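You operate a simulated robot arm through the tools that you are given. There is no shell and no other tool. Be economical: measure what you need, move in short steps, check, and stop when the job is done.

You are at the controls of a simulated two-armed robot. One attempt, no reset.

JOB
Wet the wick, wind the tester three turns and hold its reading.
Fine: two strokes of the wet key and the shutter shut before the crank turns; one press of hold.

The check looks at the end state, three seconds after you hand in, the way a careful person would. Anything else that was tipped, shoved, dropped, spilled or broken makes it a failure.

ROBOT AND FRAMES
Two 7-joint arms with fingered hands on one trunk that stands fixed in place. Base frame: the origin is at the foot of the trunk, x ahead of it, y to its left, z up; the work surface is at about z = 75. Readings come in cm, rad, newtons and seconds.
The left shoulder is at [4.2, 16.3, 106.1], the right one opposite. Payload 4 kg a hand.
The TCP of each hand is the grasp point between the finger pads, 3.6 cm short of the fingertips. In the tool frame z runs along the fingers and y along their closing line. Largest opening 12.4 cm; the body of the gripper starts 4.2 cm behind the TCP. The gripper is a hand of 4 fingers: y runs from the thumb to the fingers, the wrist lies at [-1.5, -9.9, -18.9] in the tool frame.
Orientation is told as [roll, pitch, yaw] about the base's x, y, z axes, in that order, counted from this pose: with the fingers straight down and the wrist toward the robot, the tool's x, y and z point along [0, 1, 0], [1, 0, 0] and [0, 0, -1] of the base frame.

CONTROLS
- The arms move only by the tool send_rows. It takes "left_motion", "right_motion" or both (then of equal length, played together; a hand with none holds still); each is a list of rows, each an object (a shift or turn left out is 0) with "offset": the shift along the tool's x, y, z in cm, a list of three; "rot": the turn, a rotation vector about the tool's x, y, z in rad, a list of three. In form: [{"offset": [x, y, z], "rot": [wx, wy, wz]}, ...]. A call has 1 to 10 rows; each row is the pose to reach, as a shift and turn from the pose commanded when the call began, along the tool's axes at that moment. Rows are played at 5 a second. More than 5 cm and 0.15 rad between two rows, and nothing of the call is played. A pose out of reach is approached as far as the arm can. The call stops where the force on the tool passes 40 N (or 10 N more than at its start, if that is more) or the arm is blocked; 0.2 s more then pass. In this call time passes only in rows, and 0.2 s behind the last. The reply holds the time, the measured pose of the TCP, the force on the tool along the base axes, the opening and the grip force, in the units named above and with some noise, with the torque about the TCP (base axes, N m) and any sound that the robot's microphone picked up, and new pictures: "show" is both (left out), scene, wrist or none (wrist: the cameras of the hands that moved).
- Cameras (640 x 400 px; columns grow to the right, rows downward): "scene" is now at [14.11, 2.01, 133.18]; the picture's right is [0.15, -0.99, -0.02], its down [-0.31, -0.02, -0.95] and it looks along [0.94, 0.15, -0.31] (base axes); focal length 332 px, centre (320, 200). "left" rides on the left gripper at [-7.5, -8.6, -12.3] in its tool frame; the picture's right is [-0.70, -0.34, 0.63], its down [0.64, -0.68, 0.35] and it looks along [0.32, 0.65, 0.69] (tool axes); focal length 275 px, centre (320, 200). "right" rides on the right gripper at [7.5, -8.6, -12.3] in its tool frame; the picture's right is [-0.70, 0.34, -0.63], its down [-0.64, -0.68, 0.35] and it looks along [-0.32, 0.65, 0.69] (tool axes); focal length 275 px, centre (320, 200). There is no depth. A picture from a camera that has moved, and an enlarged one, comes with that camera's place and axes in the base frame and with its lens. The place of the scene camera against the robot may be out by one fixed shift of up to 2.5 cm in any direction.
- move_column(by): slides the trunk up (or, below 0, down) by that many cm; the arms and the scene camera ride with it, the base frame stays. It gives what a move gives, with no picture.
- set_fingers(index, middle, ring, thumb_bend, thumb_turn, hand): sets how far each is bent, from 0 (flat) to 1 (curled in); at 0.3 the hand is open as for a grip, at 0.7 the pads meet at the TCP. One left out holds its place. A second passes; each finger stops where it meets its share of the squeeze, and holds until it gets a number again. It is the only way to open and close the hand. It gives what a move gives, with no picture; readings hold the bend of each and the force on the fingers (four entries, about 0 where the hand has none), thumb and palm. thumb_turn goes from beside the hand (0) to across from the fingers (1), as for a grip.
- head_to(pan, tilt): turns the head with the scene camera to pan (to the left, within 1.501 rad either way) and tilt (down, from -0.506 to 1.204), counted from straight ahead of the robot. It gives what a move gives, and a new picture of the scene camera.
- inspect(camera, box): a new picture of the part [left, top, right, bottom] of that camera's present view, enlarged. No time passes.
- job_done(): hands the job in; it is judged then, once.

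Work in short steps. Places have to be worked out from the pictures, the camera data and where the tool is seen: move nearer, look again, correct. Check each grasp and each placing, and mend what went wrong. You have 120 turns and 200 pictures in all, those below and enlarged ones among them. Open the grippers and draw the arms clear of the work before you hand the job in, unless the task says otherwise; then end with one line.

The tools are called after "Request:" as a command line: name --argument value ..., lists and objects as JSON in quotes. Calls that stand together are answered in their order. send_rows: Moves the arms, as the interface text tells. Its arguments: {"type":"object","properties":{"left_motion":{"type":"array","items":{"type":"object","properties":{"offset":{"type":"array","items":{"type":"number"}},"rot":{"type":"array","items":{"type":"number"}}}}},"right_motion":{"type":"array","items":{"type":"object","properties":{"offset":{"type":"array","items":{"type":"number"}},"rot":{"type":"array","items":{"type":"number"}}}}},"show":{"type":"string","enum":["both","scene","wrist","none"]}},"required":[]} The other tools are called the same way: move_column (by) slides the trunk up or down; set_fingers (index, middle, ring, thumb_bend, thumb_turn, hand) moves the fingers one by one; head_to (pan, tilt) turns the head that bears the scene camera; inspect (camera, box) takes an enlarged picture of a part of a camera's view; job_done () hands the job in.

At the start:

```text
clock: 0.0
left_position: [73.66, 35.96, 111.61]
left_tcp_rot: [-0.002, 0.001, -0.001]
left_ft_force: [0.2, 0.7, 0.3]
left_torque: [-0.03, 0.02, -0.01]
left_finger_gap: 12.36
left_grip_force: 0.0
left_shape: jaw
left_bend: [0.3, 0.3, 0.3, 0.3, 0.98]
left_finger forces: [0.0, 0.0, 0.1, 0.0, 0.0, 0.0]
right_position: [74.07, -17.42, 115.8]
right_tcp_rot: [-0.002, -0.001, 0.0]
right_ft_force: [0.2, -0.1, -0.3]
right_torque: [-0.06, -0.01, -0.04]
right_finger_gap: 12.36
right_grip_force: 0.1
right_shape: jaw
right_bend: [0.3, 0.3, 0.3, 0.3, 0.98]
right_finger forces: [0.0, 0.0, 0.0, 0.1, 0.1, 0.1]
trunk travel left (down, up): [-22.5, 25.3]
head pan, tilt: [0.154, 0.161]
```

scene: 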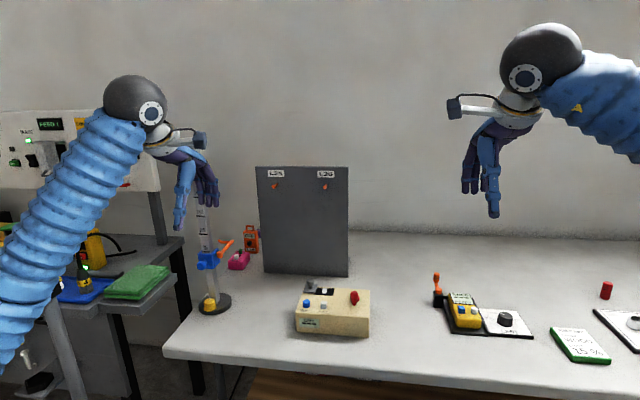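
right: 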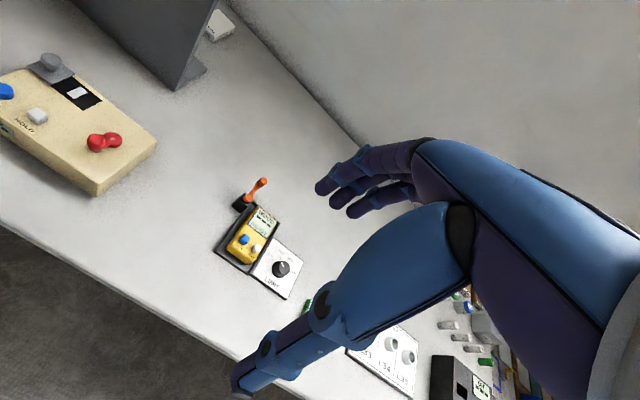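
left: 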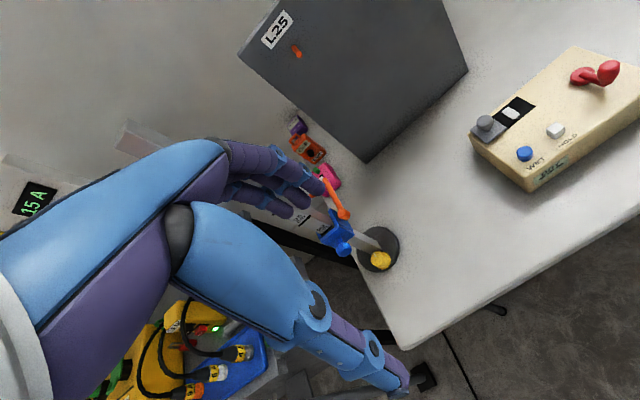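

The tester is the beige box with a blue WET key, a white HOLD key, a red crank and a grey shutter. I'll look at it enlarged first.

Request:
inspect --camera "scene" --box '[280, 265, 390, 345]'

Request:
inspect --camera "left" --box '[460, 40, 640, 200]'

Request:
inspect --camera "right" --box '[0, 40, 170, 200]'

```text
5.00 times, centred on (335, 305) of scene
camera zoom: at [14.11, 2.01, 133.18], right [0.15, -0.99, -0.02], down [-0.31, -0.02, -0.95], along [0.94, 0.15, -0.31], focal length 1660 px, centre (245, -325)
```

zoom: 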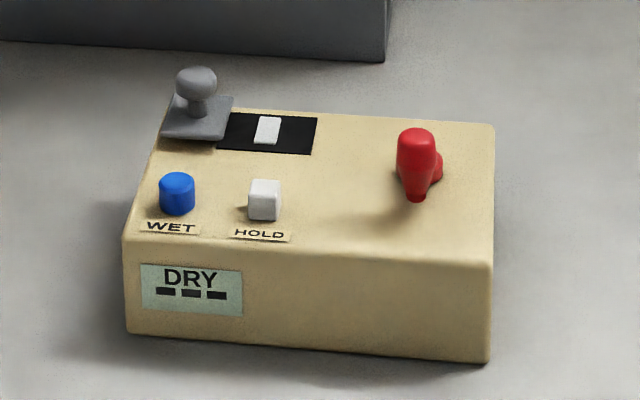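

```text
2.50 times, centred on (550, 120) of left
camera zoom: at [65.04, 28.51, 123.82], right [-0.34, -0.7, -0.63], down [-0.68, 0.64, -0.35], along [0.65, 0.32, -0.69], focal length 688 px, centre (-255, 400)
```

zoom: 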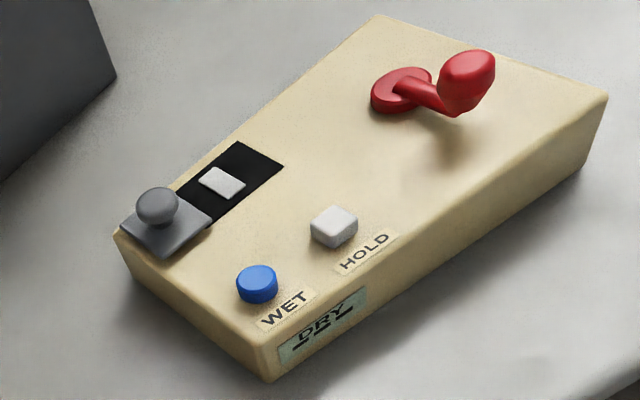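

```text
2.50 times, centred on (85, 120) of right
camera zoom: at [65.63, -9.88, 128.02], right [0.34, -0.7, 0.63], down [-0.68, -0.64, -0.35], along [0.65, -0.32, -0.69], focal length 688 px, centre (908, 400)
```

zoom: 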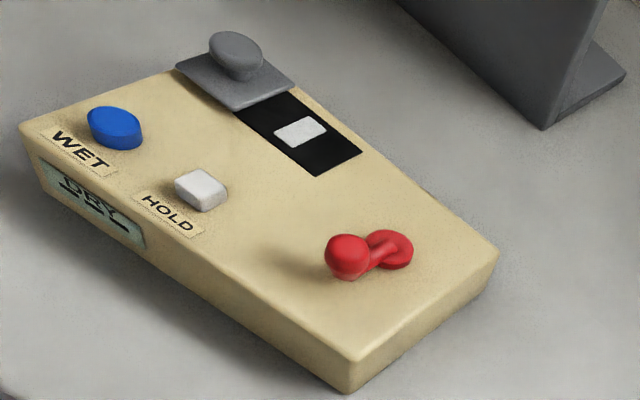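

By triangulating the two hand cameras I get: WET (84.5,16.8,82.3), HOLD (84.6,12.3,82.2), shutter knob (91.4,17,84), wick (91.3,13.2,81.4), crank hub (88.6,4.9) and crank knob (85.4,4.8,84.6). I'll move the left hand high above the near side of the tester.

Request:
send_rows --left_motion '[{"offset": [-4.5, 1, 0]}, {"offset": [-9, 2, 0]}, {"offset": [-13.5, 3, 2]}, {"offset": [-18, 4, 4]}, {"offset": [-19, 5, 6]}]' --show "none"

Request:
set_fingers --hand "left" --index 0.6 --middle 1 --ring 1 --thumb_bend 0.3 --thumb_turn 0

Request:
head_to --pan 0.15 --tilt 0.4

Request:
inspect --camera "left" --box '[0, 0, 640, 400]'

```text
refused: row 3 steps farther than a row can; nothing moved
```

```text
clock: 1.0
left_position: [73.61, 35.97, 111.6]
left_tcp_rot: [-0.001, -0.001, -0.001]
left_ft_force: [1.1, -1.0, 0.0]
left_torque: [-0.03, 0.02, 0.04]
left_finger_gap: 15.22
left_grip_force: 0.0
left_shape: fingers
left_bend: [0.6, 1.0, 1.0, 0.3, 0.0]
left_finger forces: [0.0, 0.1, 0.0, 0.1, 0.1, 0.1]
right_position: [74.13, -17.54, 115.76]
right_tcp_rot: [0.001, -0.001, -0.001]
right_ft_force: [0.2, -0.2, 0.5]
right_torque: [0.03, -0.01, 0.03]
right_finger_gap: 12.36
right_grip_force: 0.0
right_shape: jaw
right_bend: [0.3, 0.3, 0.3, 0.3, 0.98]
right_finger forces: [0.1, 0.0, 0.0, 0.1, 0.0, 0.0]
trunk travel left (down, up): [-22.5, 25.3]
head pan, tilt: [0.154, 0.161]
```

```text
clock: 1.8
left_position: [73.7, 35.96, 111.56]
left_tcp_rot: [-0.001, 0.0, -0.001]
left_ft_force: [-0.3, -0.6, -0.4]
left_torque: [-0.01, -0.01, -0.02]
left_finger_gap: 15.23
left_grip_force: 0.1
left_shape: fingers
left_bend: [0.6, 1.0, 1.0, 0.3, 0.0]
left_finger forces: [0.1, 0.1, 0.1, 0.0, 0.0, 0.0]
right_position: [74.12, -17.52, 115.61]
right_tcp_rot: [0.001, 0.0, 0.0]
right_ft_force: [0.7, 0.4, -0.2]
right_torque: [-0.02, 0.03, 0.02]
right_finger_gap: 12.37
right_grip_force: 0.0
right_shape: jaw
right_bend: [0.3, 0.3, 0.3, 0.3, 0.98]
right_finger forces: [0.0, 0.1, 0.1, 0.0, 0.0, 0.0]
trunk travel left (down, up): [-22.5, 25.3]
head pan, tilt: [0.15, 0.4]
camera scene: at [13.76, 1.98, 130.98], right [0.15, -0.99, -0.02], down [-0.52, -0.06, -0.85], along [0.84, 0.14, -0.52], focal length 332 px, centre (320, 200)
```

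scene: 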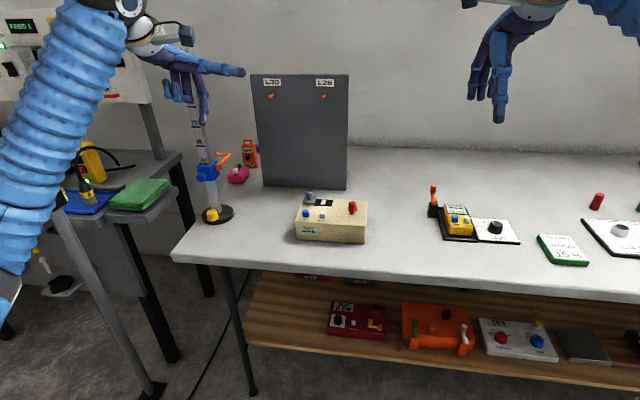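

```text
1.00 times, centred on (320, 200) of left (not enlarged: the box is as wide or as high as the picture)
camera zoom: at [65.04, 28.51, 123.81], right [-0.34, -0.7, -0.63], down [-0.68, 0.64, -0.35], along [0.65, 0.32, -0.69], focal length 275 px, centre (320, 200)
```

zoom: 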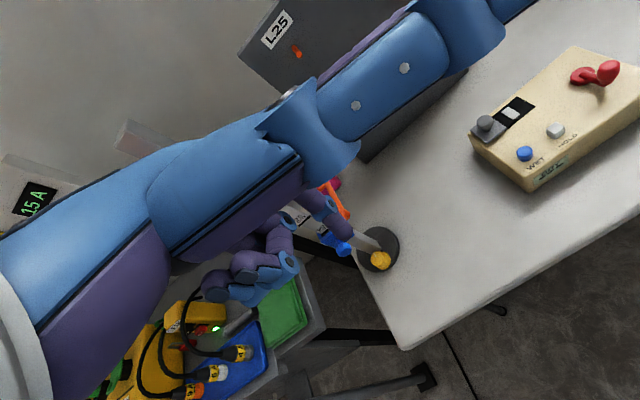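

With thumb turn at 0 the thumb sticks out sideways. I'll turn it back across but leave it flat, and move the hand to the right with smaller rows.

Request:
set_fingers --hand "left" --thumb_turn 1 --thumb_bend 0

Request:
send_rows --left_motion '[{"offset": [-4, 1, 0]}, {"offset": [-8, 2, 0]}, {"offset": [-12, 3, 1]}, {"offset": [-16, 4, 3]}, {"offset": [-19, 5, 6]}]'

```text
clock: 2.8
left_position: [73.57, 35.91, 111.61]
left_tcp_rot: [0.0, -0.001, 0.001]
left_ft_force: [-0.6, -0.6, 0.2]
left_torque: [0.0, -0.01, 0.02]
left_finger_gap: 6.7
left_grip_force: 0.2
left_shape: fingers
left_bend: [0.6, 1.0, 1.0, 0.0, 0.95]
left_finger forces: [0.1, 0.0, 0.0, 0.0, 0.1, 0.1]
right_position: [74.13, -17.48, 115.76]
right_tcp_rot: [0.0, -0.002, 0.0]
right_ft_force: [0.5, -1.0, -0.1]
right_torque: [0.02, -0.01, -0.01]
right_finger_gap: 12.35
right_grip_force: 0.0
right_shape: jaw
right_bend: [0.3, 0.3, 0.3, 0.3, 0.98]
right_finger forces: [0.0, 0.1, 0.0, 0.0, 0.0, 0.0]
trunk travel left (down, up): [-22.5, 25.3]
head pan, tilt: [0.15, 0.4]
```

```text
clock: 4.0
left_position: [78.85, 17.27, 105.44]
left_tcp_rot: [-0.001, 0.001, 0.001]
left_ft_force: [-0.8, -0.3, 0.3]
left_torque: [-0.05, 0.02, 0.01]
left_finger_gap: 6.7
left_grip_force: 0.0
left_shape: fingers
left_bend: [0.6, 1.0, 1.0, 0.0, 0.95]
left_finger forces: [0.0, 0.1, 0.2, 0.0, 0.0, 0.1]
right_position: [74.12, -17.4, 115.56]
right_tcp_rot: [0.0, 0.001, -0.001]
right_ft_force: [-0.6, -0.2, -0.8]
right_torque: [-0.01, -0.03, -0.02]
right_finger_gap: 12.4
right_grip_force: 0.1
right_shape: jaw
right_bend: [0.3, 0.3, 0.3, 0.3, 0.98]
right_finger forces: [0.1, 0.0, 0.0, 0.1, 0.1, 0.1]
trunk travel left (down, up): [-22.5, 25.3]
head pan, tilt: [0.15, 0.4]
camera scene: at [13.84, 1.95, 130.95], right [0.15, -0.99, -0.02], down [-0.52, -0.06, -0.85], along [0.84, 0.14, -0.52], focal length 332 px, centre (320, 200)
camera left: at [70.2, 9.74, 117.61], right [-0.34, -0.7, -0.63], down [-0.68, 0.64, -0.34], along [0.65, 0.32, -0.69], focal length 275 px, centre (320, 200)
```

scene: 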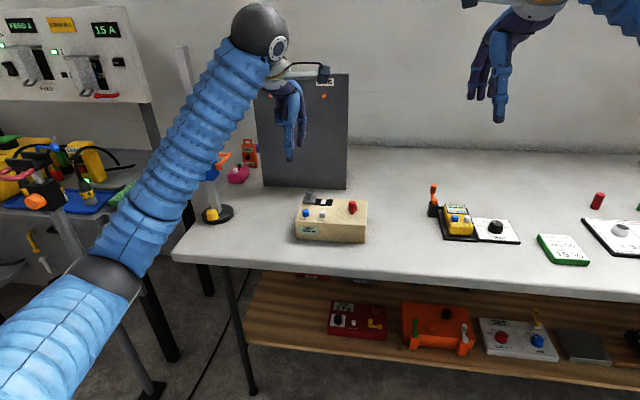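
left: 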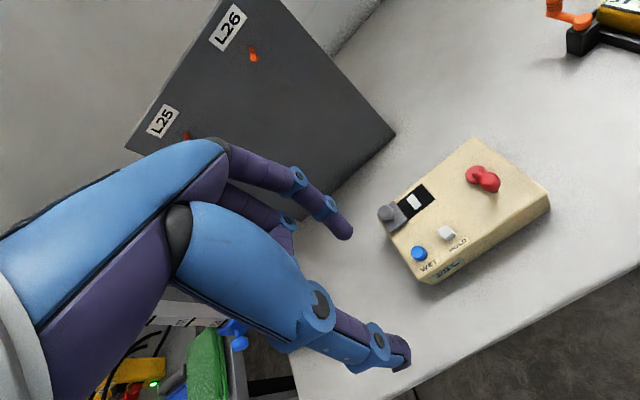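

The index finger now points down alone, with its tip at about tool (-1.2,+1.8,+2.9). I'll bring it about 4 cm above WET and look.

Request:
send_rows --left_motion '[{"offset": [0.2, 1, 4]}, {"offset": [0.4, 2, 8]}, {"offset": [0.6, 3, 12]}, {"offset": [0.7, 3.85, 15]}, {"offset": [0.7, 3.85, 16]}]'

Request:
inspect --camera "scene" --box '[270, 150, 390, 250]'

```text
clock: 5.2
left_position: [82.56, 17.64, 89.79]
left_tcp_rot: [-0.001, 0.001, -0.001]
left_ft_force: [0.4, -0.1, 0.2]
left_torque: [0.02, -0.03, -0.02]
left_finger_gap: 6.72
left_grip_force: 0.1
left_shape: fingers
left_bend: [0.6, 1.0, 1.0, 0.0, 0.95]
left_finger forces: [0.0, 0.0, 0.0, 0.1, 0.0, 0.0]
right_position: [74.13, -17.58, 115.77]
right_tcp_rot: [-0.001, 0.0, 0.0]
right_ft_force: [0.4, -0.6, 0.2]
right_torque: [-0.01, 0.05, 0.01]
right_finger_gap: 12.37
right_grip_force: 0.1
right_shape: jaw
right_bend: [0.3, 0.3, 0.3, 0.3, 0.98]
right_finger forces: [0.0, 0.0, 0.1, 0.0, 0.1, 0.0]
trunk travel left (down, up): [-22.5, 25.3]
head pan, tilt: [0.15, 0.4]
camera scene: at [13.76, 1.97, 130.98], right [0.15, -0.99, -0.02], down [-0.52, -0.06, -0.85], along [0.84, 0.14, -0.52], focal length 332 px, centre (320, 200)
camera left: at [73.93, 10.31, 101.92], right [-0.34, -0.7, -0.63], down [-0.68, 0.64, -0.35], along [0.65, 0.32, -0.69], focal length 275 px, centre (320, 200)
```

scene: 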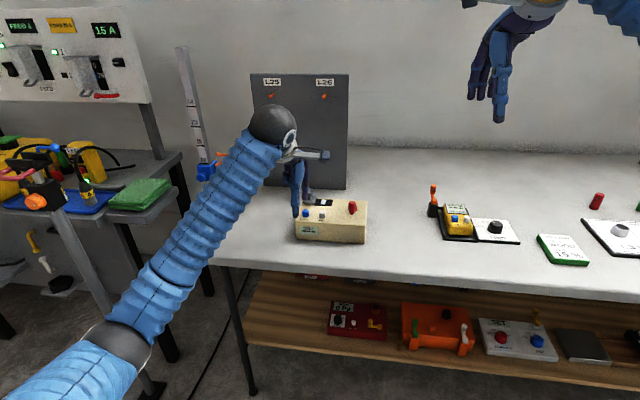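
left: 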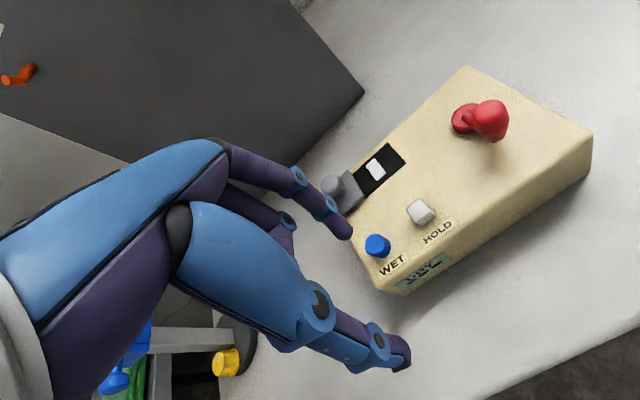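

```text
4.00 times, centred on (330, 200) of scene
camera zoom: at [13.76, 1.97, 130.98], right [0.15, -0.99, -0.02], down [-0.52, -0.06, -0.85], along [0.84, 0.14, -0.52], focal length 1328 px, centre (280, 200)
```

zoom: 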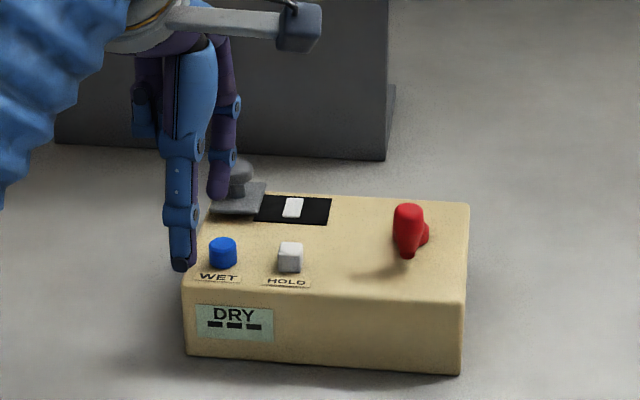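

The index tip triangulates to (84.2,16.6,86.8), with WET at (84.7,16.4,82.3). I'll shift slightly and descend toward the key in small steps, listening for a sound.

Request:
send_rows --left_motion '[{"offset": [-0.15, 0.4, 1.5]}, {"offset": [-0.15, 0.4, 3]}, {"offset": [-0.15, 0.4, 3.6]}]'

Request:
inspect --camera "scene" --box '[280, 170, 380, 250]'

Request:
inspect --camera "left" --box '[260, 140, 460, 300]'

```text
clock: 6.0
left_position: [82.93, 17.54, 86.07]
left_tcp_rot: [0.0, -0.002, 0.0]
left_ft_force: [0.8, -0.6, 4.5]
left_torque: [-0.06, -0.15, 0.02]
left_finger_gap: 6.64
left_grip_force: 2.1
left_shape: fingers
left_bend: [0.6, 1.0, 1.0, 0.0, 0.95]
left_finger forces: [4.4, 0.0, 0.0, 0.0, 0.1, 0.1]
right_position: [74.14, -17.6, 115.75]
right_tcp_rot: [0.0, 0.0, 0.001]
right_ft_force: [-0.2, 0.0, 0.2]
right_torque: [-0.02, -0.02, -0.01]
right_finger_gap: 12.35
right_grip_force: 0.0
right_shape: jaw
right_bend: [0.3, 0.3, 0.3, 0.3, 0.98]
right_finger forces: [0.0, 0.0, 0.0, 0.1, 0.0, 0.1]
trunk travel left (down, up): [-22.5, 25.3]
head pan, tilt: [0.15, 0.4]
heard: click
camera scene: at [13.72, 1.96, 131.0], right [0.15, -0.99, -0.02], down [-0.52, -0.06, -0.85], along [0.84, 0.14, -0.52], focal length 332 px, centre (320, 200)
camera left: at [74.26, 10.13, 98.31], right [-0.34, -0.7, -0.63], down [-0.68, 0.64, -0.35], along [0.65, 0.32, -0.69], focal length 275 px, centre (320, 200)
```

scene: 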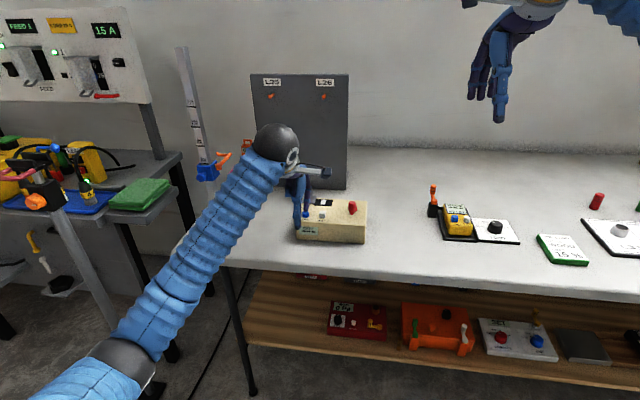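
left: 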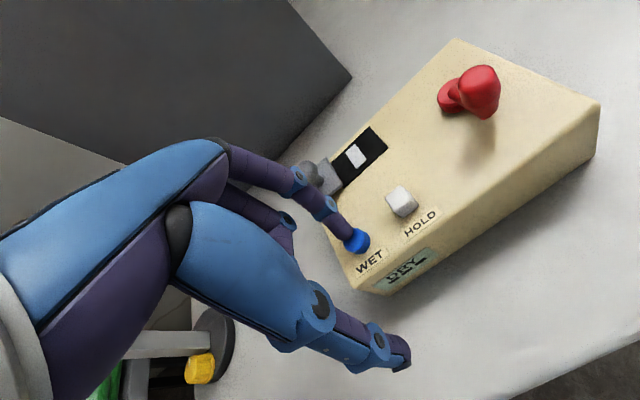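

```text
5.00 times, centred on (330, 210) of scene
camera zoom: at [13.72, 1.96, 131.0], right [0.15, -0.99, -0.02], down [-0.52, -0.06, -0.85], along [0.84, 0.14, -0.52], focal length 1660 px, centre (270, 150)
```

zoom: 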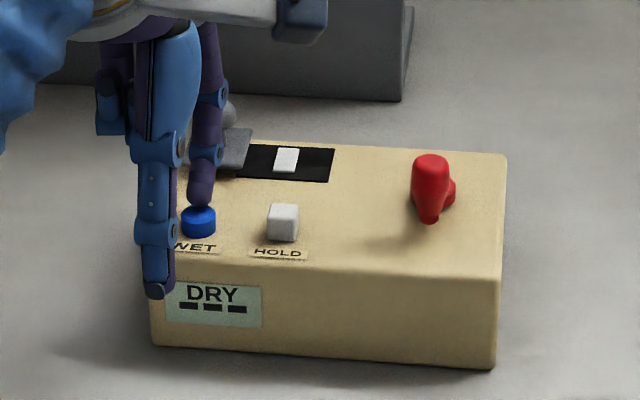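

```text
2.50 times, centred on (360, 220) of left
camera zoom: at [74.26, 10.13, 98.31], right [-0.34, -0.7, -0.63], down [-0.68, 0.64, -0.35], along [0.65, 0.32, -0.69], focal length 688 px, centre (220, 150)
```

zoom: 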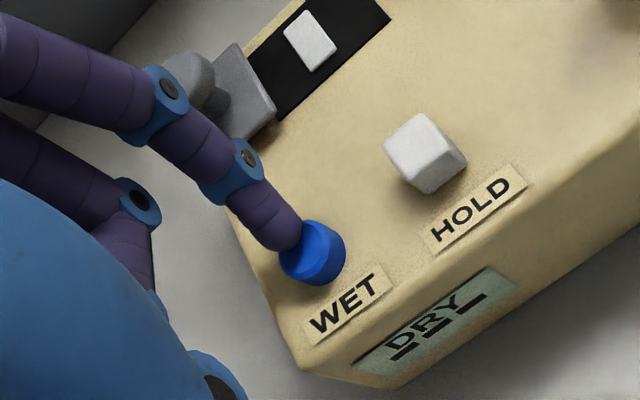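

I heard a click, and the index is at 4.4 N. The key may not be at the bottom yet, so I'll push 0.3 cm deeper without releasing and check.

Request:
send_rows --left_motion '[{"offset": [0, 0, 0.3]}]' --show "none"

Request:
inspect --camera "left" --box '[260, 140, 460, 300]'

```text
clock: 6.4
left_position: [82.84, 17.48, 86.07]
left_tcp_rot: [0.001, -0.005, 0.001]
left_ft_force: [2.8, 0.7, 13.6]
left_torque: [-0.14, -0.41, -0.03]
left_finger_gap: 6.69
left_grip_force: 6.5
left_shape: fingers
left_bend: [0.59, 1.0, 1.0, 0.0, 0.95]
left_finger forces: [12.8, 0.0, 0.1, 0.0, 0.1, 0.1]
right_position: [74.12, -17.67, 115.78]
right_tcp_rot: [-0.001, 0.0, 0.0]
right_ft_force: [0.8, 0.8, 0.0]
right_torque: [0.01, 0.01, -0.01]
right_finger_gap: 12.39
right_grip_force: 0.1
right_shape: jaw
right_bend: [0.3, 0.3, 0.3, 0.3, 0.98]
right_finger forces: [0.0, 0.1, 0.0, 0.1, 0.1, 0.0]
trunk travel left (down, up): [-22.5, 25.3]
head pan, tilt: [0.15, 0.4]
```

```text
2.50 times, centred on (360, 220) of left
camera zoom: at [74.21, 10.13, 98.12], right [-0.33, -0.7, -0.63], down [-0.68, 0.64, -0.35], along [0.65, 0.32, -0.69], focal length 688 px, centre (220, 150)
```

zoom: 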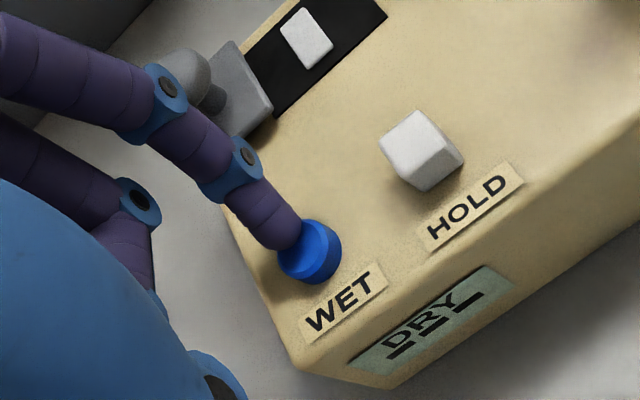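

It's bottomed: the force went up with no further travel, so stroke one is made. I'll lift clear of the key and check it has come back up.

Request:
send_rows --left_motion '[{"offset": [0, 0, -0.8]}, {"offset": [0, 0.2, -1.8]}, {"offset": [0, 0.2, -1.8]}]' --show "none"

Request:
inspect --camera "left" --box '[260, 140, 460, 300]'

```text
clock: 7.2
left_position: [83.1, 17.48, 87.32]
left_tcp_rot: [0.001, 0.004, 0.0]
left_ft_force: [-0.2, 0.2, 0.6]
left_torque: [-0.03, 0.0, 0.02]
left_finger_gap: 6.66
left_grip_force: 0.1
left_shape: fingers
left_bend: [0.6, 1.0, 1.0, 0.0, 0.95]
left_finger forces: [0.0, 0.1, 0.1, 0.0, 0.0, 0.1]
right_position: [74.14, -17.65, 115.66]
right_tcp_rot: [-0.001, 0.0, 0.0]
right_ft_force: [-1.1, -0.3, 0.6]
right_torque: [0.03, -0.01, -0.02]
right_finger_gap: 12.37
right_grip_force: 0.1
right_shape: jaw
right_bend: [0.3, 0.3, 0.3, 0.3, 0.98]
right_finger forces: [0.0, 0.1, 0.1, 0.0, 0.1, 0.0]
trunk travel left (down, up): [-22.5, 25.3]
head pan, tilt: [0.15, 0.4]
```

```text
2.50 times, centred on (360, 220) of left
camera zoom: at [74.51, 10.03, 99.62], right [-0.34, -0.7, -0.63], down [-0.68, 0.64, -0.34], along [0.65, 0.32, -0.69], focal length 688 px, centre (220, 150)
```

zoom: 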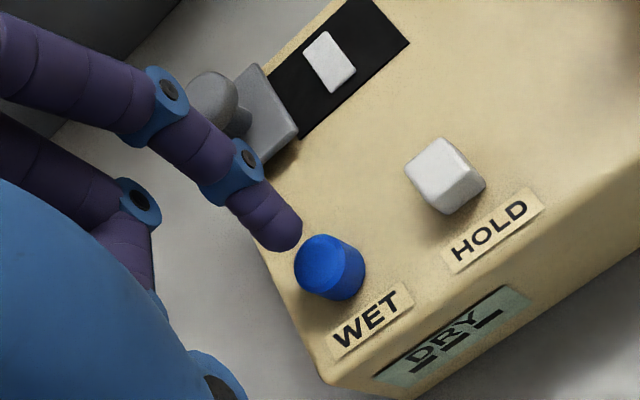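

The key has sprung back. Now the second stroke: down 1.6 cm, then back up.

Request:
send_rows --left_motion '[{"offset": [0, 0, 0.8]}, {"offset": [0, 0, 1.4]}, {"offset": [0, 0, 1.6]}]' --show "none"

Request:
inspect --camera "left" --box '[260, 140, 460, 300]'

```text
clock: 8.0
left_position: [83.06, 17.42, 86.0]
left_tcp_rot: [0.0, -0.002, 0.001]
left_ft_force: [1.1, -0.6, 9.0]
left_torque: [-0.1, -0.29, 0.0]
left_finger_gap: 6.67
left_grip_force: 4.2
left_shape: fingers
left_bend: [0.6, 1.0, 1.0, 0.0, 0.95]
left_finger forces: [9.2, 0.1, 0.1, 0.0, 0.1, 0.0]
right_position: [73.89, -17.59, 115.83]
right_tcp_rot: [0.0, -0.001, 0.0]
right_ft_force: [0.1, -0.3, 0.8]
right_torque: [-0.02, 0.02, 0.0]
right_finger_gap: 12.35
right_grip_force: 0.1
right_shape: jaw
right_bend: [0.3, 0.3, 0.3, 0.3, 0.98]
right_finger forces: [0.0, 0.1, 0.0, 0.0, 0.0, 0.0]
trunk travel left (down, up): [-22.5, 25.3]
head pan, tilt: [0.15, 0.4]
heard: click
```

```text
2.50 times, centred on (360, 220) of left
camera zoom: at [74.46, 10.05, 98.21], right [-0.34, -0.7, -0.63], down [-0.68, 0.64, -0.35], along [0.65, 0.32, -0.69], focal length 688 px, centre (220, 150)
```

zoom: 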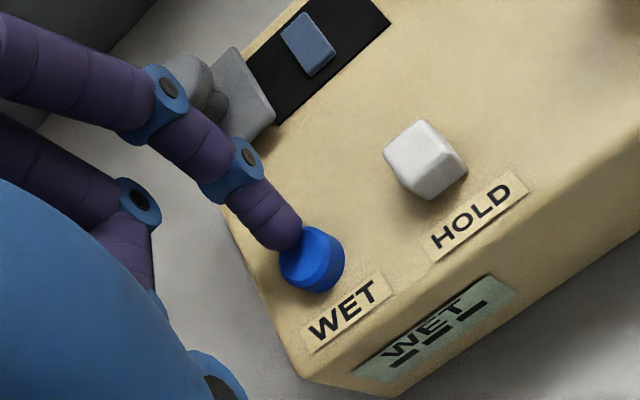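

The wick turned blue and the display reads WET. I'll lift off straight up, then turn the thumb out of the way because its tip would sweep over the keys while I push the shutter.

Request:
send_rows --left_motion '[{"offset": [0, 0, -2]}, {"offset": [0, 0, -6]}, {"offset": [1.5, 2, -8]}, {"offset": [3, 5, -8]}]' --show "none"

Request:
set_fingers --hand "left" --thumb_turn 0 --thumb_bend 0.2

Request:
inspect --camera "scene" --box '[250, 110, 390, 250]'

Request:
inspect --camera "left" --box '[0, 0, 640, 400]'

```text
clock: 9.0
left_position: [87.97, 20.54, 94.01]
left_tcp_rot: [0.001, 0.0, 0.002]
left_ft_force: [-0.7, -0.8, 0.5]
left_torque: [0.04, 0.01, 0.0]
left_finger_gap: 6.66
left_grip_force: 0.2
left_shape: fingers
left_bend: [0.6, 1.0, 1.0, 0.0, 0.95]
left_finger forces: [0.0, 0.0, 0.0, 0.0, 0.0, 0.1]
right_position: [74.09, -17.57, 115.77]
right_tcp_rot: [-0.002, 0.002, 0.0]
right_ft_force: [0.6, 0.0, -0.2]
right_torque: [-0.06, -0.04, 0.0]
right_finger_gap: 12.37
right_grip_force: 0.1
right_shape: jaw
right_bend: [0.3, 0.3, 0.3, 0.3, 0.98]
right_finger forces: [0.0, 0.0, 0.1, 0.0, 0.0, 0.0]
trunk travel left (down, up): [-22.5, 25.3]
head pan, tilt: [0.15, 0.4]
```

```text
clock: 10.0
left_position: [87.91, 20.54, 93.91]
left_tcp_rot: [0.0, 0.0, -0.001]
left_ft_force: [0.6, 0.5, -0.2]
left_torque: [-0.01, -0.02, 0.03]
left_finger_gap: 15.08
left_grip_force: 0.0
left_shape: fingers
left_bend: [0.6, 1.0, 1.0, 0.2, 0.0]
left_finger forces: [0.1, 0.0, 0.0, 0.1, 0.1, 0.0]
right_position: [74.11, -17.58, 115.67]
right_tcp_rot: [0.0, 0.001, -0.002]
right_ft_force: [0.3, 0.1, 0.6]
right_torque: [0.01, 0.05, -0.02]
right_finger_gap: 12.34
right_grip_force: 0.1
right_shape: jaw
right_bend: [0.3, 0.3, 0.3, 0.3, 0.98]
right_finger forces: [0.0, 0.1, 0.0, 0.1, 0.0, 0.1]
trunk travel left (down, up): [-22.5, 25.3]
head pan, tilt: [0.15, 0.4]
```

```text
2.86 times, centred on (320, 180) of scene
camera zoom: at [13.76, 1.97, 130.98], right [0.15, -0.99, -0.02], down [-0.52, -0.06, -0.85], along [0.84, 0.14, -0.52], focal length 948 px, centre (320, 257)
```

zoom: 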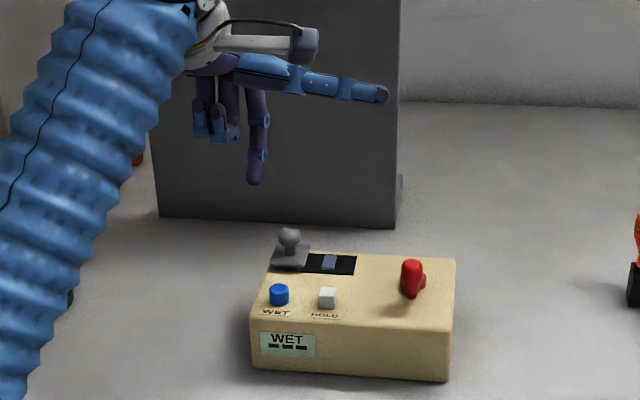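

```text
1.00 times, centred on (320, 200) of left (not enlarged: the box is as wide or as high as the picture)
camera zoom: at [79.34, 13.11, 106.07], right [-0.34, -0.7, -0.63], down [-0.68, 0.64, -0.35], along [0.65, 0.32, -0.69], focal length 275 px, centre (320, 200)
```

zoom: 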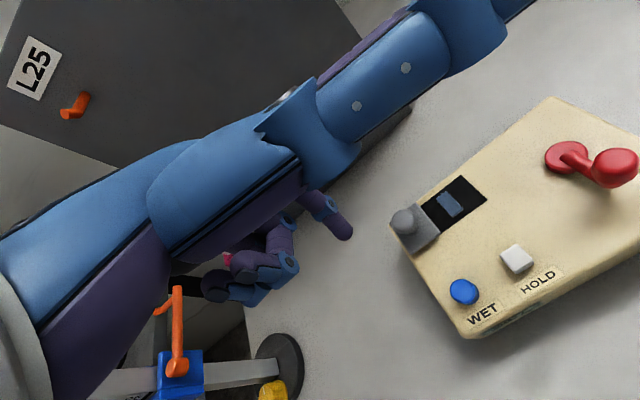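

The thumb is now well above everything. I'll lower the index just left of the shutter knob at about (91.5,16.7,84).

Request:
send_rows --left_motion '[{"offset": [0.4, 1.8, 2]}, {"offset": [0.4, 1.8, 5]}, {"offset": [0.4, 1.8, 7]}, {"offset": [0.4, 1.8, 7.6]}]' --show "wrist"

Request:
inspect --camera "scene" --box '[280, 170, 380, 250]'

```text
clock: 11.0
left_position: [89.7, 20.9, 86.36]
left_tcp_rot: [0.0, -0.001, 0.001]
left_ft_force: [-0.4, -0.5, 0.9]
left_torque: [0.01, 0.01, 0.02]
left_finger_gap: 15.13
left_grip_force: 0.1
left_shape: fingers
left_bend: [0.6, 1.0, 1.0, 0.2, 0.0]
left_finger forces: [0.1, 0.0, 0.1, 0.0, 0.1, 0.1]
right_position: [74.04, -17.53, 115.75]
right_tcp_rot: [0.0, 0.0, 0.002]
right_ft_force: [0.6, -0.7, 0.2]
right_torque: [0.0, 0.0, 0.01]
right_finger_gap: 12.37
right_grip_force: 0.0
right_shape: jaw
right_bend: [0.3, 0.3, 0.3, 0.3, 0.98]
right_finger forces: [0.0, 0.1, 0.1, 0.0, 0.0, 0.0]
trunk travel left (down, up): [-22.5, 25.3]
head pan, tilt: [0.15, 0.4]
camera left: at [81.1, 13.51, 98.55], right [-0.34, -0.7, -0.63], down [-0.68, 0.64, -0.35], along [0.65, 0.32, -0.69], focal length 275 px, centre (320, 200)
```

left: 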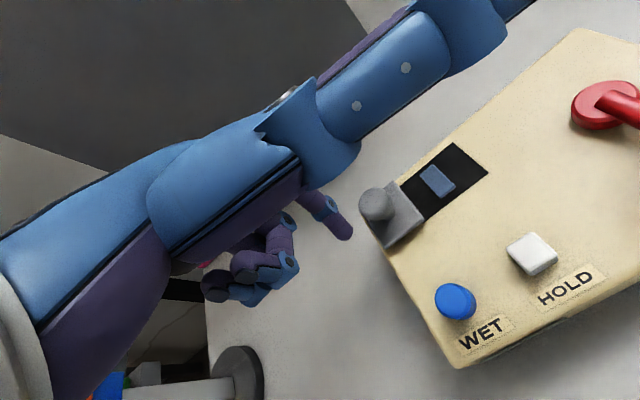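

```text
5.00 times, centred on (330, 210) of scene
camera zoom: at [13.75, 1.97, 130.98], right [0.15, -0.99, -0.02], down [-0.52, -0.06, -0.85], along [0.84, 0.14, -0.52], focal length 1660 px, centre (270, 150)
```

zoom: 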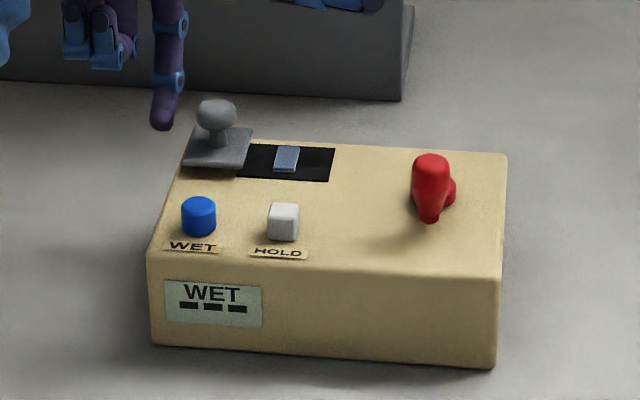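

The index is level with the knob's ball and about 2.8 cm to its left. I'll push it right (base -y) in steps and watch the force.

Request:
send_rows --left_motion '[{"offset": [0, 0, 0.3]}, {"offset": [-0.7, 0, 0.3]}, {"offset": [-1.4, 0, 0.3]}, {"offset": [-2, 0, 0.3]}, {"offset": [-2.6, 0, 0.3]}]' --show "none"

Request:
inspect --camera "scene" --box '[280, 170, 380, 250]'

```text
clock: 12.2
left_position: [89.83, 18.34, 86.01]
left_tcp_rot: [0.001, 0.0, 0.0]
left_ft_force: [-0.8, 0.9, 1.0]
left_torque: [0.03, 0.02, 0.04]
left_finger_gap: 15.12
left_grip_force: 0.4
left_shape: fingers
left_bend: [0.6, 1.0, 1.0, 0.2, 0.0]
left_finger forces: [0.5, 0.1, 0.1, 0.0, 0.0, 0.1]
right_position: [74.06, -17.41, 115.77]
right_tcp_rot: [0.001, 0.0, 0.0]
right_ft_force: [0.3, -0.1, 0.4]
right_torque: [0.01, 0.0, 0.01]
right_finger_gap: 12.34
right_grip_force: 0.2
right_shape: jaw
right_bend: [0.3, 0.3, 0.3, 0.3, 0.98]
right_finger forces: [0.0, 0.0, 0.0, 0.0, 0.0, 0.0]
trunk travel left (down, up): [-22.5, 25.3]
head pan, tilt: [0.15, 0.4]
```

```text
5.00 times, centred on (330, 210) of scene
camera zoom: at [13.76, 1.97, 130.98], right [0.15, -0.99, -0.02], down [-0.52, -0.06, -0.85], along [0.84, 0.14, -0.52], focal length 1660 px, centre (270, 150)
```

zoom: 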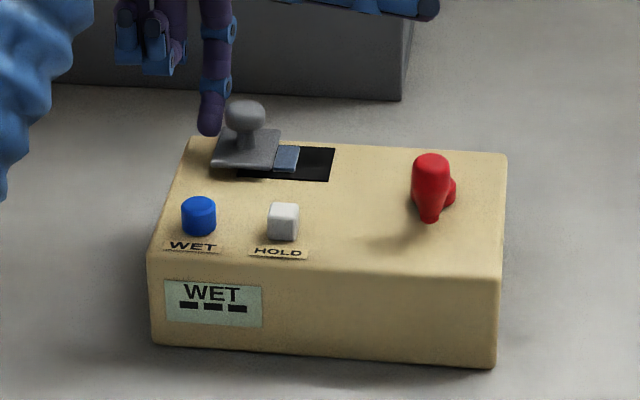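

The shutter slides easily and has moved about 1.5 cm. I'll push on another 2.6 cm in small steps.

Request:
send_rows --left_motion '[{"offset": [-0.6, 0, 0]}, {"offset": [-1.2, 0, 0]}, {"offset": [-1.8, 0, 0]}, {"offset": [-2.2, 0, 0]}, {"offset": [-2.5, 0, 0]}]' --show "none"

Request:
inspect --camera "scene" --box '[280, 170, 380, 250]'

```text
clock: 13.4
left_position: [89.85, 15.8, 86.0]
left_tcp_rot: [-0.001, 0.001, 0.002]
left_ft_force: [-0.4, 6.3, 1.0]
left_torque: [0.22, -0.08, 0.13]
left_finger_gap: 15.15
left_grip_force: 3.0
left_shape: fingers
left_bend: [0.6, 1.0, 1.0, 0.2, 0.0]
left_finger forces: [6.0, 0.0, 0.0, 0.1, 0.0, 0.0]
right_position: [74.12, -17.43, 115.72]
right_tcp_rot: [-0.001, -0.001, 0.0]
right_ft_force: [0.4, 0.5, 0.7]
right_torque: [0.01, 0.01, 0.0]
right_finger_gap: 12.38
right_grip_force: 0.0
right_shape: jaw
right_bend: [0.3, 0.3, 0.3, 0.3, 0.98]
right_finger forces: [0.0, 0.0, 0.0, 0.0, 0.0, 0.0]
trunk travel left (down, up): [-22.5, 25.3]
head pan, tilt: [0.15, 0.4]
```

```text
5.00 times, centred on (330, 210) of scene
camera zoom: at [13.75, 2.02, 130.98], right [0.15, -0.99, -0.02], down [-0.52, -0.06, -0.85], along [0.84, 0.14, -0.52], focal length 1660 px, centre (270, 150)
```

zoom: 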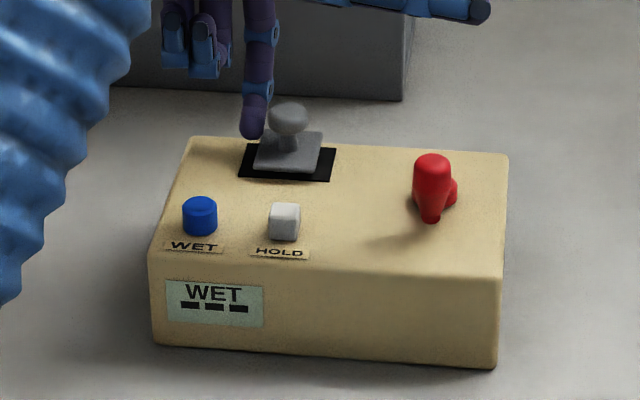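

The shutter sits centred over the wick and the force jumped to 6 N, so this is likely the end stop. I'll confirm with a small nudge, then back off and lift.

Request:
send_rows --left_motion '[{"offset": [-0.2, 0, 0]}]' --show "none"

Request:
send_rows --left_motion '[{"offset": [1, 0, 0]}, {"offset": [2, 0, -1]}, {"offset": [2, 0, -5]}, {"offset": [0, -3, -8]}, {"offset": [-3, -6, -8]}]' --show "wrist"

Request:
inspect --camera "scene" --box '[280, 170, 380, 250]'

```text
clock: 13.8
left_position: [89.85, 15.71, 85.96]
left_tcp_rot: [0.0, -0.001, -0.001]
left_ft_force: [1.0, 7.6, 2.2]
left_torque: [0.32, -0.09, 0.19]
left_finger_gap: 15.19
left_grip_force: 4.2
left_shape: fingers
left_bend: [0.6, 1.0, 1.0, 0.2, 0.0]
left_finger forces: [8.5, 0.0, 0.0, 0.1, 0.0, 0.0]
right_position: [74.13, -17.34, 115.79]
right_tcp_rot: [-0.001, 0.001, 0.0]
right_ft_force: [-0.1, -0.1, 0.4]
right_torque: [0.03, -0.01, 0.0]
right_finger_gap: 12.37
right_grip_force: 0.1
right_shape: jaw
right_bend: [0.3, 0.3, 0.3, 0.3, 0.98]
right_finger forces: [0.0, 0.0, 0.1, 0.0, 0.0, 0.0]
trunk travel left (down, up): [-22.5, 25.3]
head pan, tilt: [0.15, 0.4]
```

```text
clock: 15.0
left_position: [83.95, 12.7, 93.93]
left_tcp_rot: [-0.001, 0.001, 0.001]
left_ft_force: [-0.8, 0.3, -0.6]
left_torque: [-0.03, 0.0, 0.01]
left_finger_gap: 15.1
left_grip_force: 0.2
left_shape: fingers
left_bend: [0.6, 1.0, 1.0, 0.2, 0.0]
left_finger forces: [0.1, 0.1, 0.1, 0.1, 0.0, 0.0]
right_position: [74.06, -17.68, 115.63]
right_tcp_rot: [-0.001, -0.001, -0.001]
right_ft_force: [0.4, -0.3, 0.2]
right_torque: [0.02, 0.0, -0.03]
right_finger_gap: 12.37
right_grip_force: 0.0
right_shape: jaw
right_bend: [0.3, 0.3, 0.3, 0.3, 0.98]
right_finger forces: [0.0, 0.0, 0.1, 0.0, 0.0, 0.0]
trunk travel left (down, up): [-22.5, 25.3]
head pan, tilt: [0.15, 0.4]
camera left: at [75.35, 5.3, 106.21], right [-0.34, -0.7, -0.63], down [-0.68, 0.64, -0.35], along [0.65, 0.32, -0.69], focal length 275 px, centre (320, 200)
```

left: 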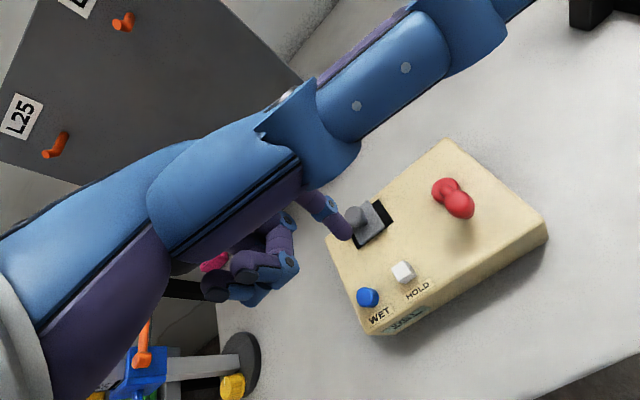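

```text
5.00 times, centred on (330, 210) of scene
camera zoom: at [13.77, 1.92, 130.97], right [0.15, -0.99, -0.02], down [-0.52, -0.06, -0.85], along [0.84, 0.14, -0.52], focal length 1660 px, centre (270, 150)
```

zoom: 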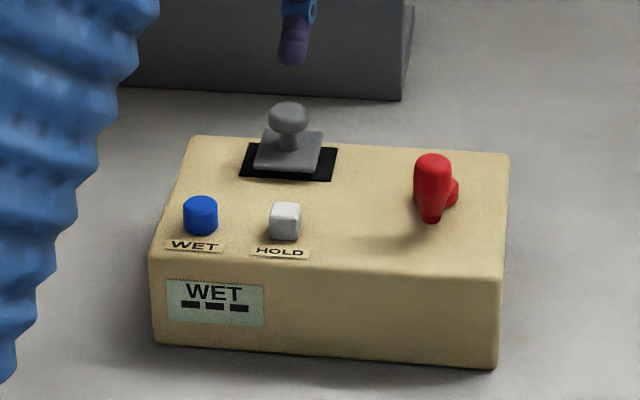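

The shutter is shut over the wick. For the crank, hub about (88.4,4.85) and knob about (85.2,4.8,84.6), I'll push the knob clockwise with the index travelling on the same circle. First I'll go above the knob's right side.

Request:
send_rows --left_motion '[{"offset": [-3.2, 0.3, 0]}, {"offset": [-6.4, 0.6, 0]}, {"offset": [-9.5, 0.95, 0]}, {"offset": [-9.5, 0.95, 3]}]' --show "wrist"

Request:
inspect --camera "scene" --box '[280, 170, 380, 250]'

```text
clock: 16.0
left_position: [85.01, 3.21, 90.9]
left_tcp_rot: [0.0, 0.001, 0.0]
left_ft_force: [0.1, 0.2, 0.4]
left_torque: [0.01, 0.06, -0.01]
left_finger_gap: 15.1
left_grip_force: 0.1
left_shape: fingers
left_bend: [0.6, 1.0, 1.0, 0.2, 0.0]
left_finger forces: [0.0, 0.0, 0.1, 0.0, 0.1, 0.0]
right_position: [74.16, -17.52, 115.76]
right_tcp_rot: [-0.001, 0.001, 0.001]
right_ft_force: [0.6, -0.1, 0.7]
right_torque: [0.02, -0.02, 0.01]
right_finger_gap: 12.38
right_grip_force: 0.0
right_shape: jaw
right_bend: [0.3, 0.3, 0.3, 0.3, 0.98]
right_finger forces: [0.0, 0.1, 0.0, 0.1, 0.1, 0.0]
trunk travel left (down, up): [-22.5, 25.3]
head pan, tilt: [0.15, 0.4]
camera left: at [76.34, -4.17, 103.18], right [-0.34, -0.7, -0.63], down [-0.68, 0.64, -0.34], along [0.65, 0.32, -0.69], focal length 275 px, centre (320, 200)
```

left: 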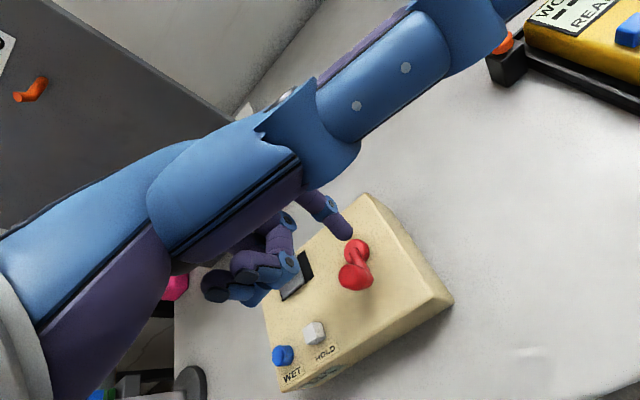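

```text
5.00 times, centred on (330, 210) of scene
camera zoom: at [13.82, 2.02, 130.95], right [0.15, -0.99, -0.02], down [-0.52, -0.06, -0.85], along [0.84, 0.14, -0.52], focal length 1660 px, centre (270, 150)
```

zoom: 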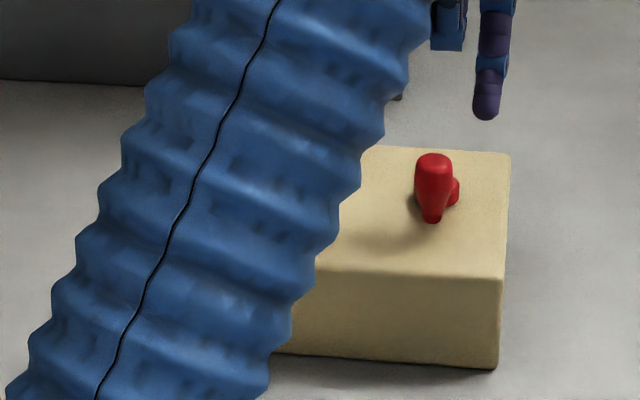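

Re-measured: hub about (88.5,4.7), radius about 3.15, and the index tip is to the right of the knob. I'll lower it to knob height and begin the clockwise push.

Request:
send_rows --left_motion '[{"offset": [0, 0, 2.5]}, {"offset": [0, 0, 4.3]}, {"offset": [0.555, -0.606, 4.3]}, {"offset": [1.249, -1.048, 4.3]}, {"offset": [2.033, -1.295, 4.3]}, {"offset": [2.855, -1.331, 4.3]}]' --show "wrist"

Request:
inspect --camera "scene" --box '[280, 170, 380, 250]'

```text
clock: 17.4
left_position: [83.58, 5.93, 86.53]
left_tcp_rot: [0.0, 0.0, 0.001]
left_ft_force: [0.3, -0.2, -1.2]
left_torque: [0.0, -0.01, 0.02]
left_finger_gap: 15.11
left_grip_force: 0.1
left_shape: fingers
left_bend: [0.6, 1.0, 1.0, 0.2, 0.0]
left_finger forces: [0.1, 0.0, 0.0, 0.0, 0.1, 0.1]
right_position: [74.07, -17.53, 115.8]
right_tcp_rot: [0.001, 0.002, 0.0]
right_ft_force: [-0.8, 1.1, 0.1]
right_torque: [-0.02, 0.01, -0.01]
right_finger_gap: 12.35
right_grip_force: 0.1
right_shape: jaw
right_bend: [0.3, 0.3, 0.3, 0.3, 0.98]
right_finger forces: [0.1, 0.0, 0.0, 0.0, 0.0, 0.0]
trunk travel left (down, up): [-22.5, 25.3]
head pan, tilt: [0.15, 0.4]
camera left: at [74.96, -1.47, 98.84], right [-0.34, -0.7, -0.63], down [-0.68, 0.65, -0.35], along [0.65, 0.32, -0.69], focal length 275 px, centre (320, 200)
```

left: 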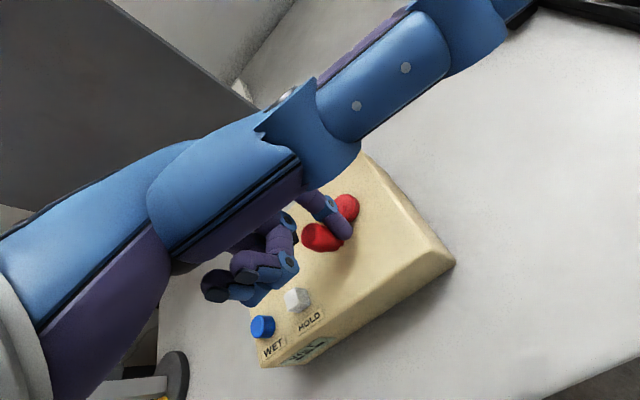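

```text
5.00 times, centred on (330, 210) of scene
camera zoom: at [13.76, 1.97, 130.98], right [0.15, -0.99, -0.02], down [-0.52, -0.06, -0.85], along [0.84, 0.14, -0.52], focal length 1660 px, centre (270, 150)
```

zoom: 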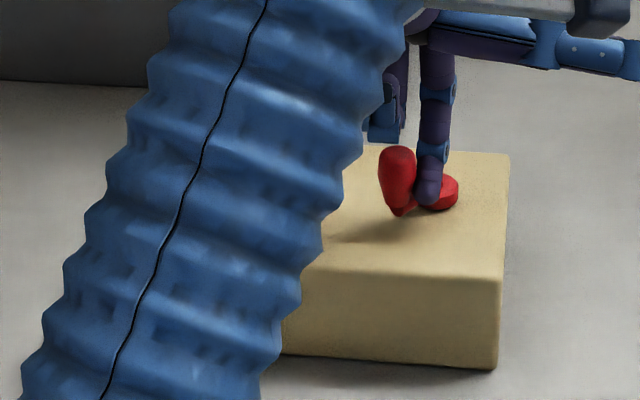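

The knob turns freely and is ahead of the finger. I'll continue half a turn along the circle in 18° rows.

Request:
send_rows --left_motion '[{"offset": [0.956, 0.238, 0]}, {"offset": [1.792, 0.761, 0]}, {"offset": [2.425, 1.516, 0]}, {"offset": [2.794, 2.429, 0]}, {"offset": [2.863, 3.413, 0]}, {"offset": [2.625, 4.369, 0]}, {"offset": [2.102, 5.205, 0]}, {"offset": [1.347, 5.838, 0]}, {"offset": [0.434, 6.207, 0]}, {"offset": [-0.55, 6.276, 0]}]' --show "wrist"

Request:
inspect --camera "scene" --box '[280, 170, 380, 250]'

```text
clock: 19.6
left_position: [89.76, 5.33, 86.85]
left_tcp_rot: [0.001, 0.001, 0.001]
left_ft_force: [-0.3, 0.0, -0.6]
left_torque: [-0.03, 0.03, -0.02]
left_finger_gap: 15.12
left_grip_force: 0.1
left_shape: fingers
left_bend: [0.6, 1.0, 1.0, 0.2, 0.0]
left_finger forces: [0.0, 0.1, 0.0, 0.0, 0.0, 0.0]
right_position: [74.08, -17.5, 115.71]
right_tcp_rot: [0.0, 0.001, -0.002]
right_ft_force: [0.3, 0.1, -0.3]
right_torque: [-0.01, 0.03, 0.01]
right_finger_gap: 12.38
right_grip_force: 0.0
right_shape: jaw
right_bend: [0.3, 0.3, 0.3, 0.3, 0.98]
right_finger forces: [0.1, 0.0, 0.1, 0.1, 0.0, 0.0]
trunk travel left (down, up): [-22.5, 25.3]
head pan, tilt: [0.15, 0.4]
camera left: at [81.16, -2.01, 99.01], right [-0.34, -0.7, -0.63], down [-0.68, 0.64, -0.35], along [0.65, 0.32, -0.69], focal length 275 px, centre (320, 200)
```

left: 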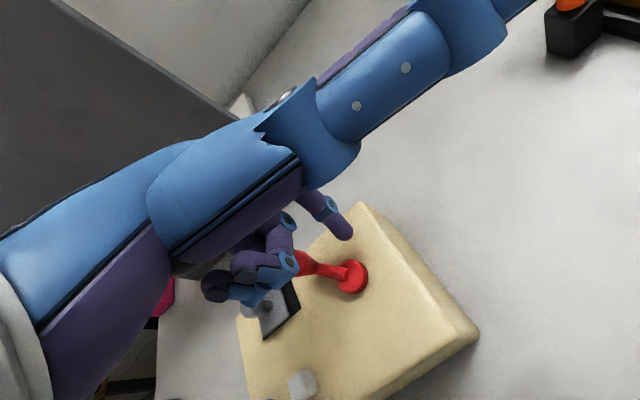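

```text
5.00 times, centred on (330, 210) of scene
camera zoom: at [13.76, 1.95, 130.98], right [0.15, -0.99, -0.02], down [-0.52, -0.06, -0.85], along [0.84, 0.14, -0.52], focal length 1660 px, centre (270, 150)
```

zoom: 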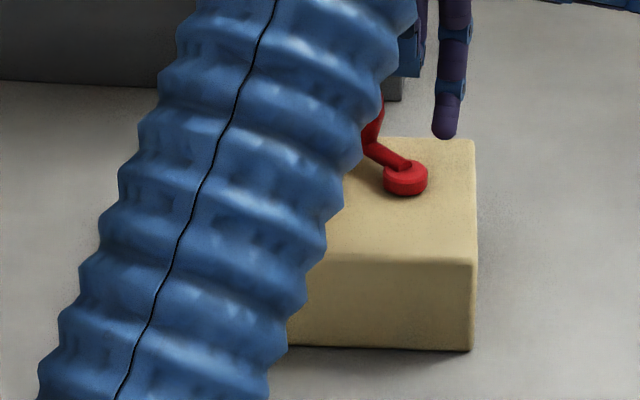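

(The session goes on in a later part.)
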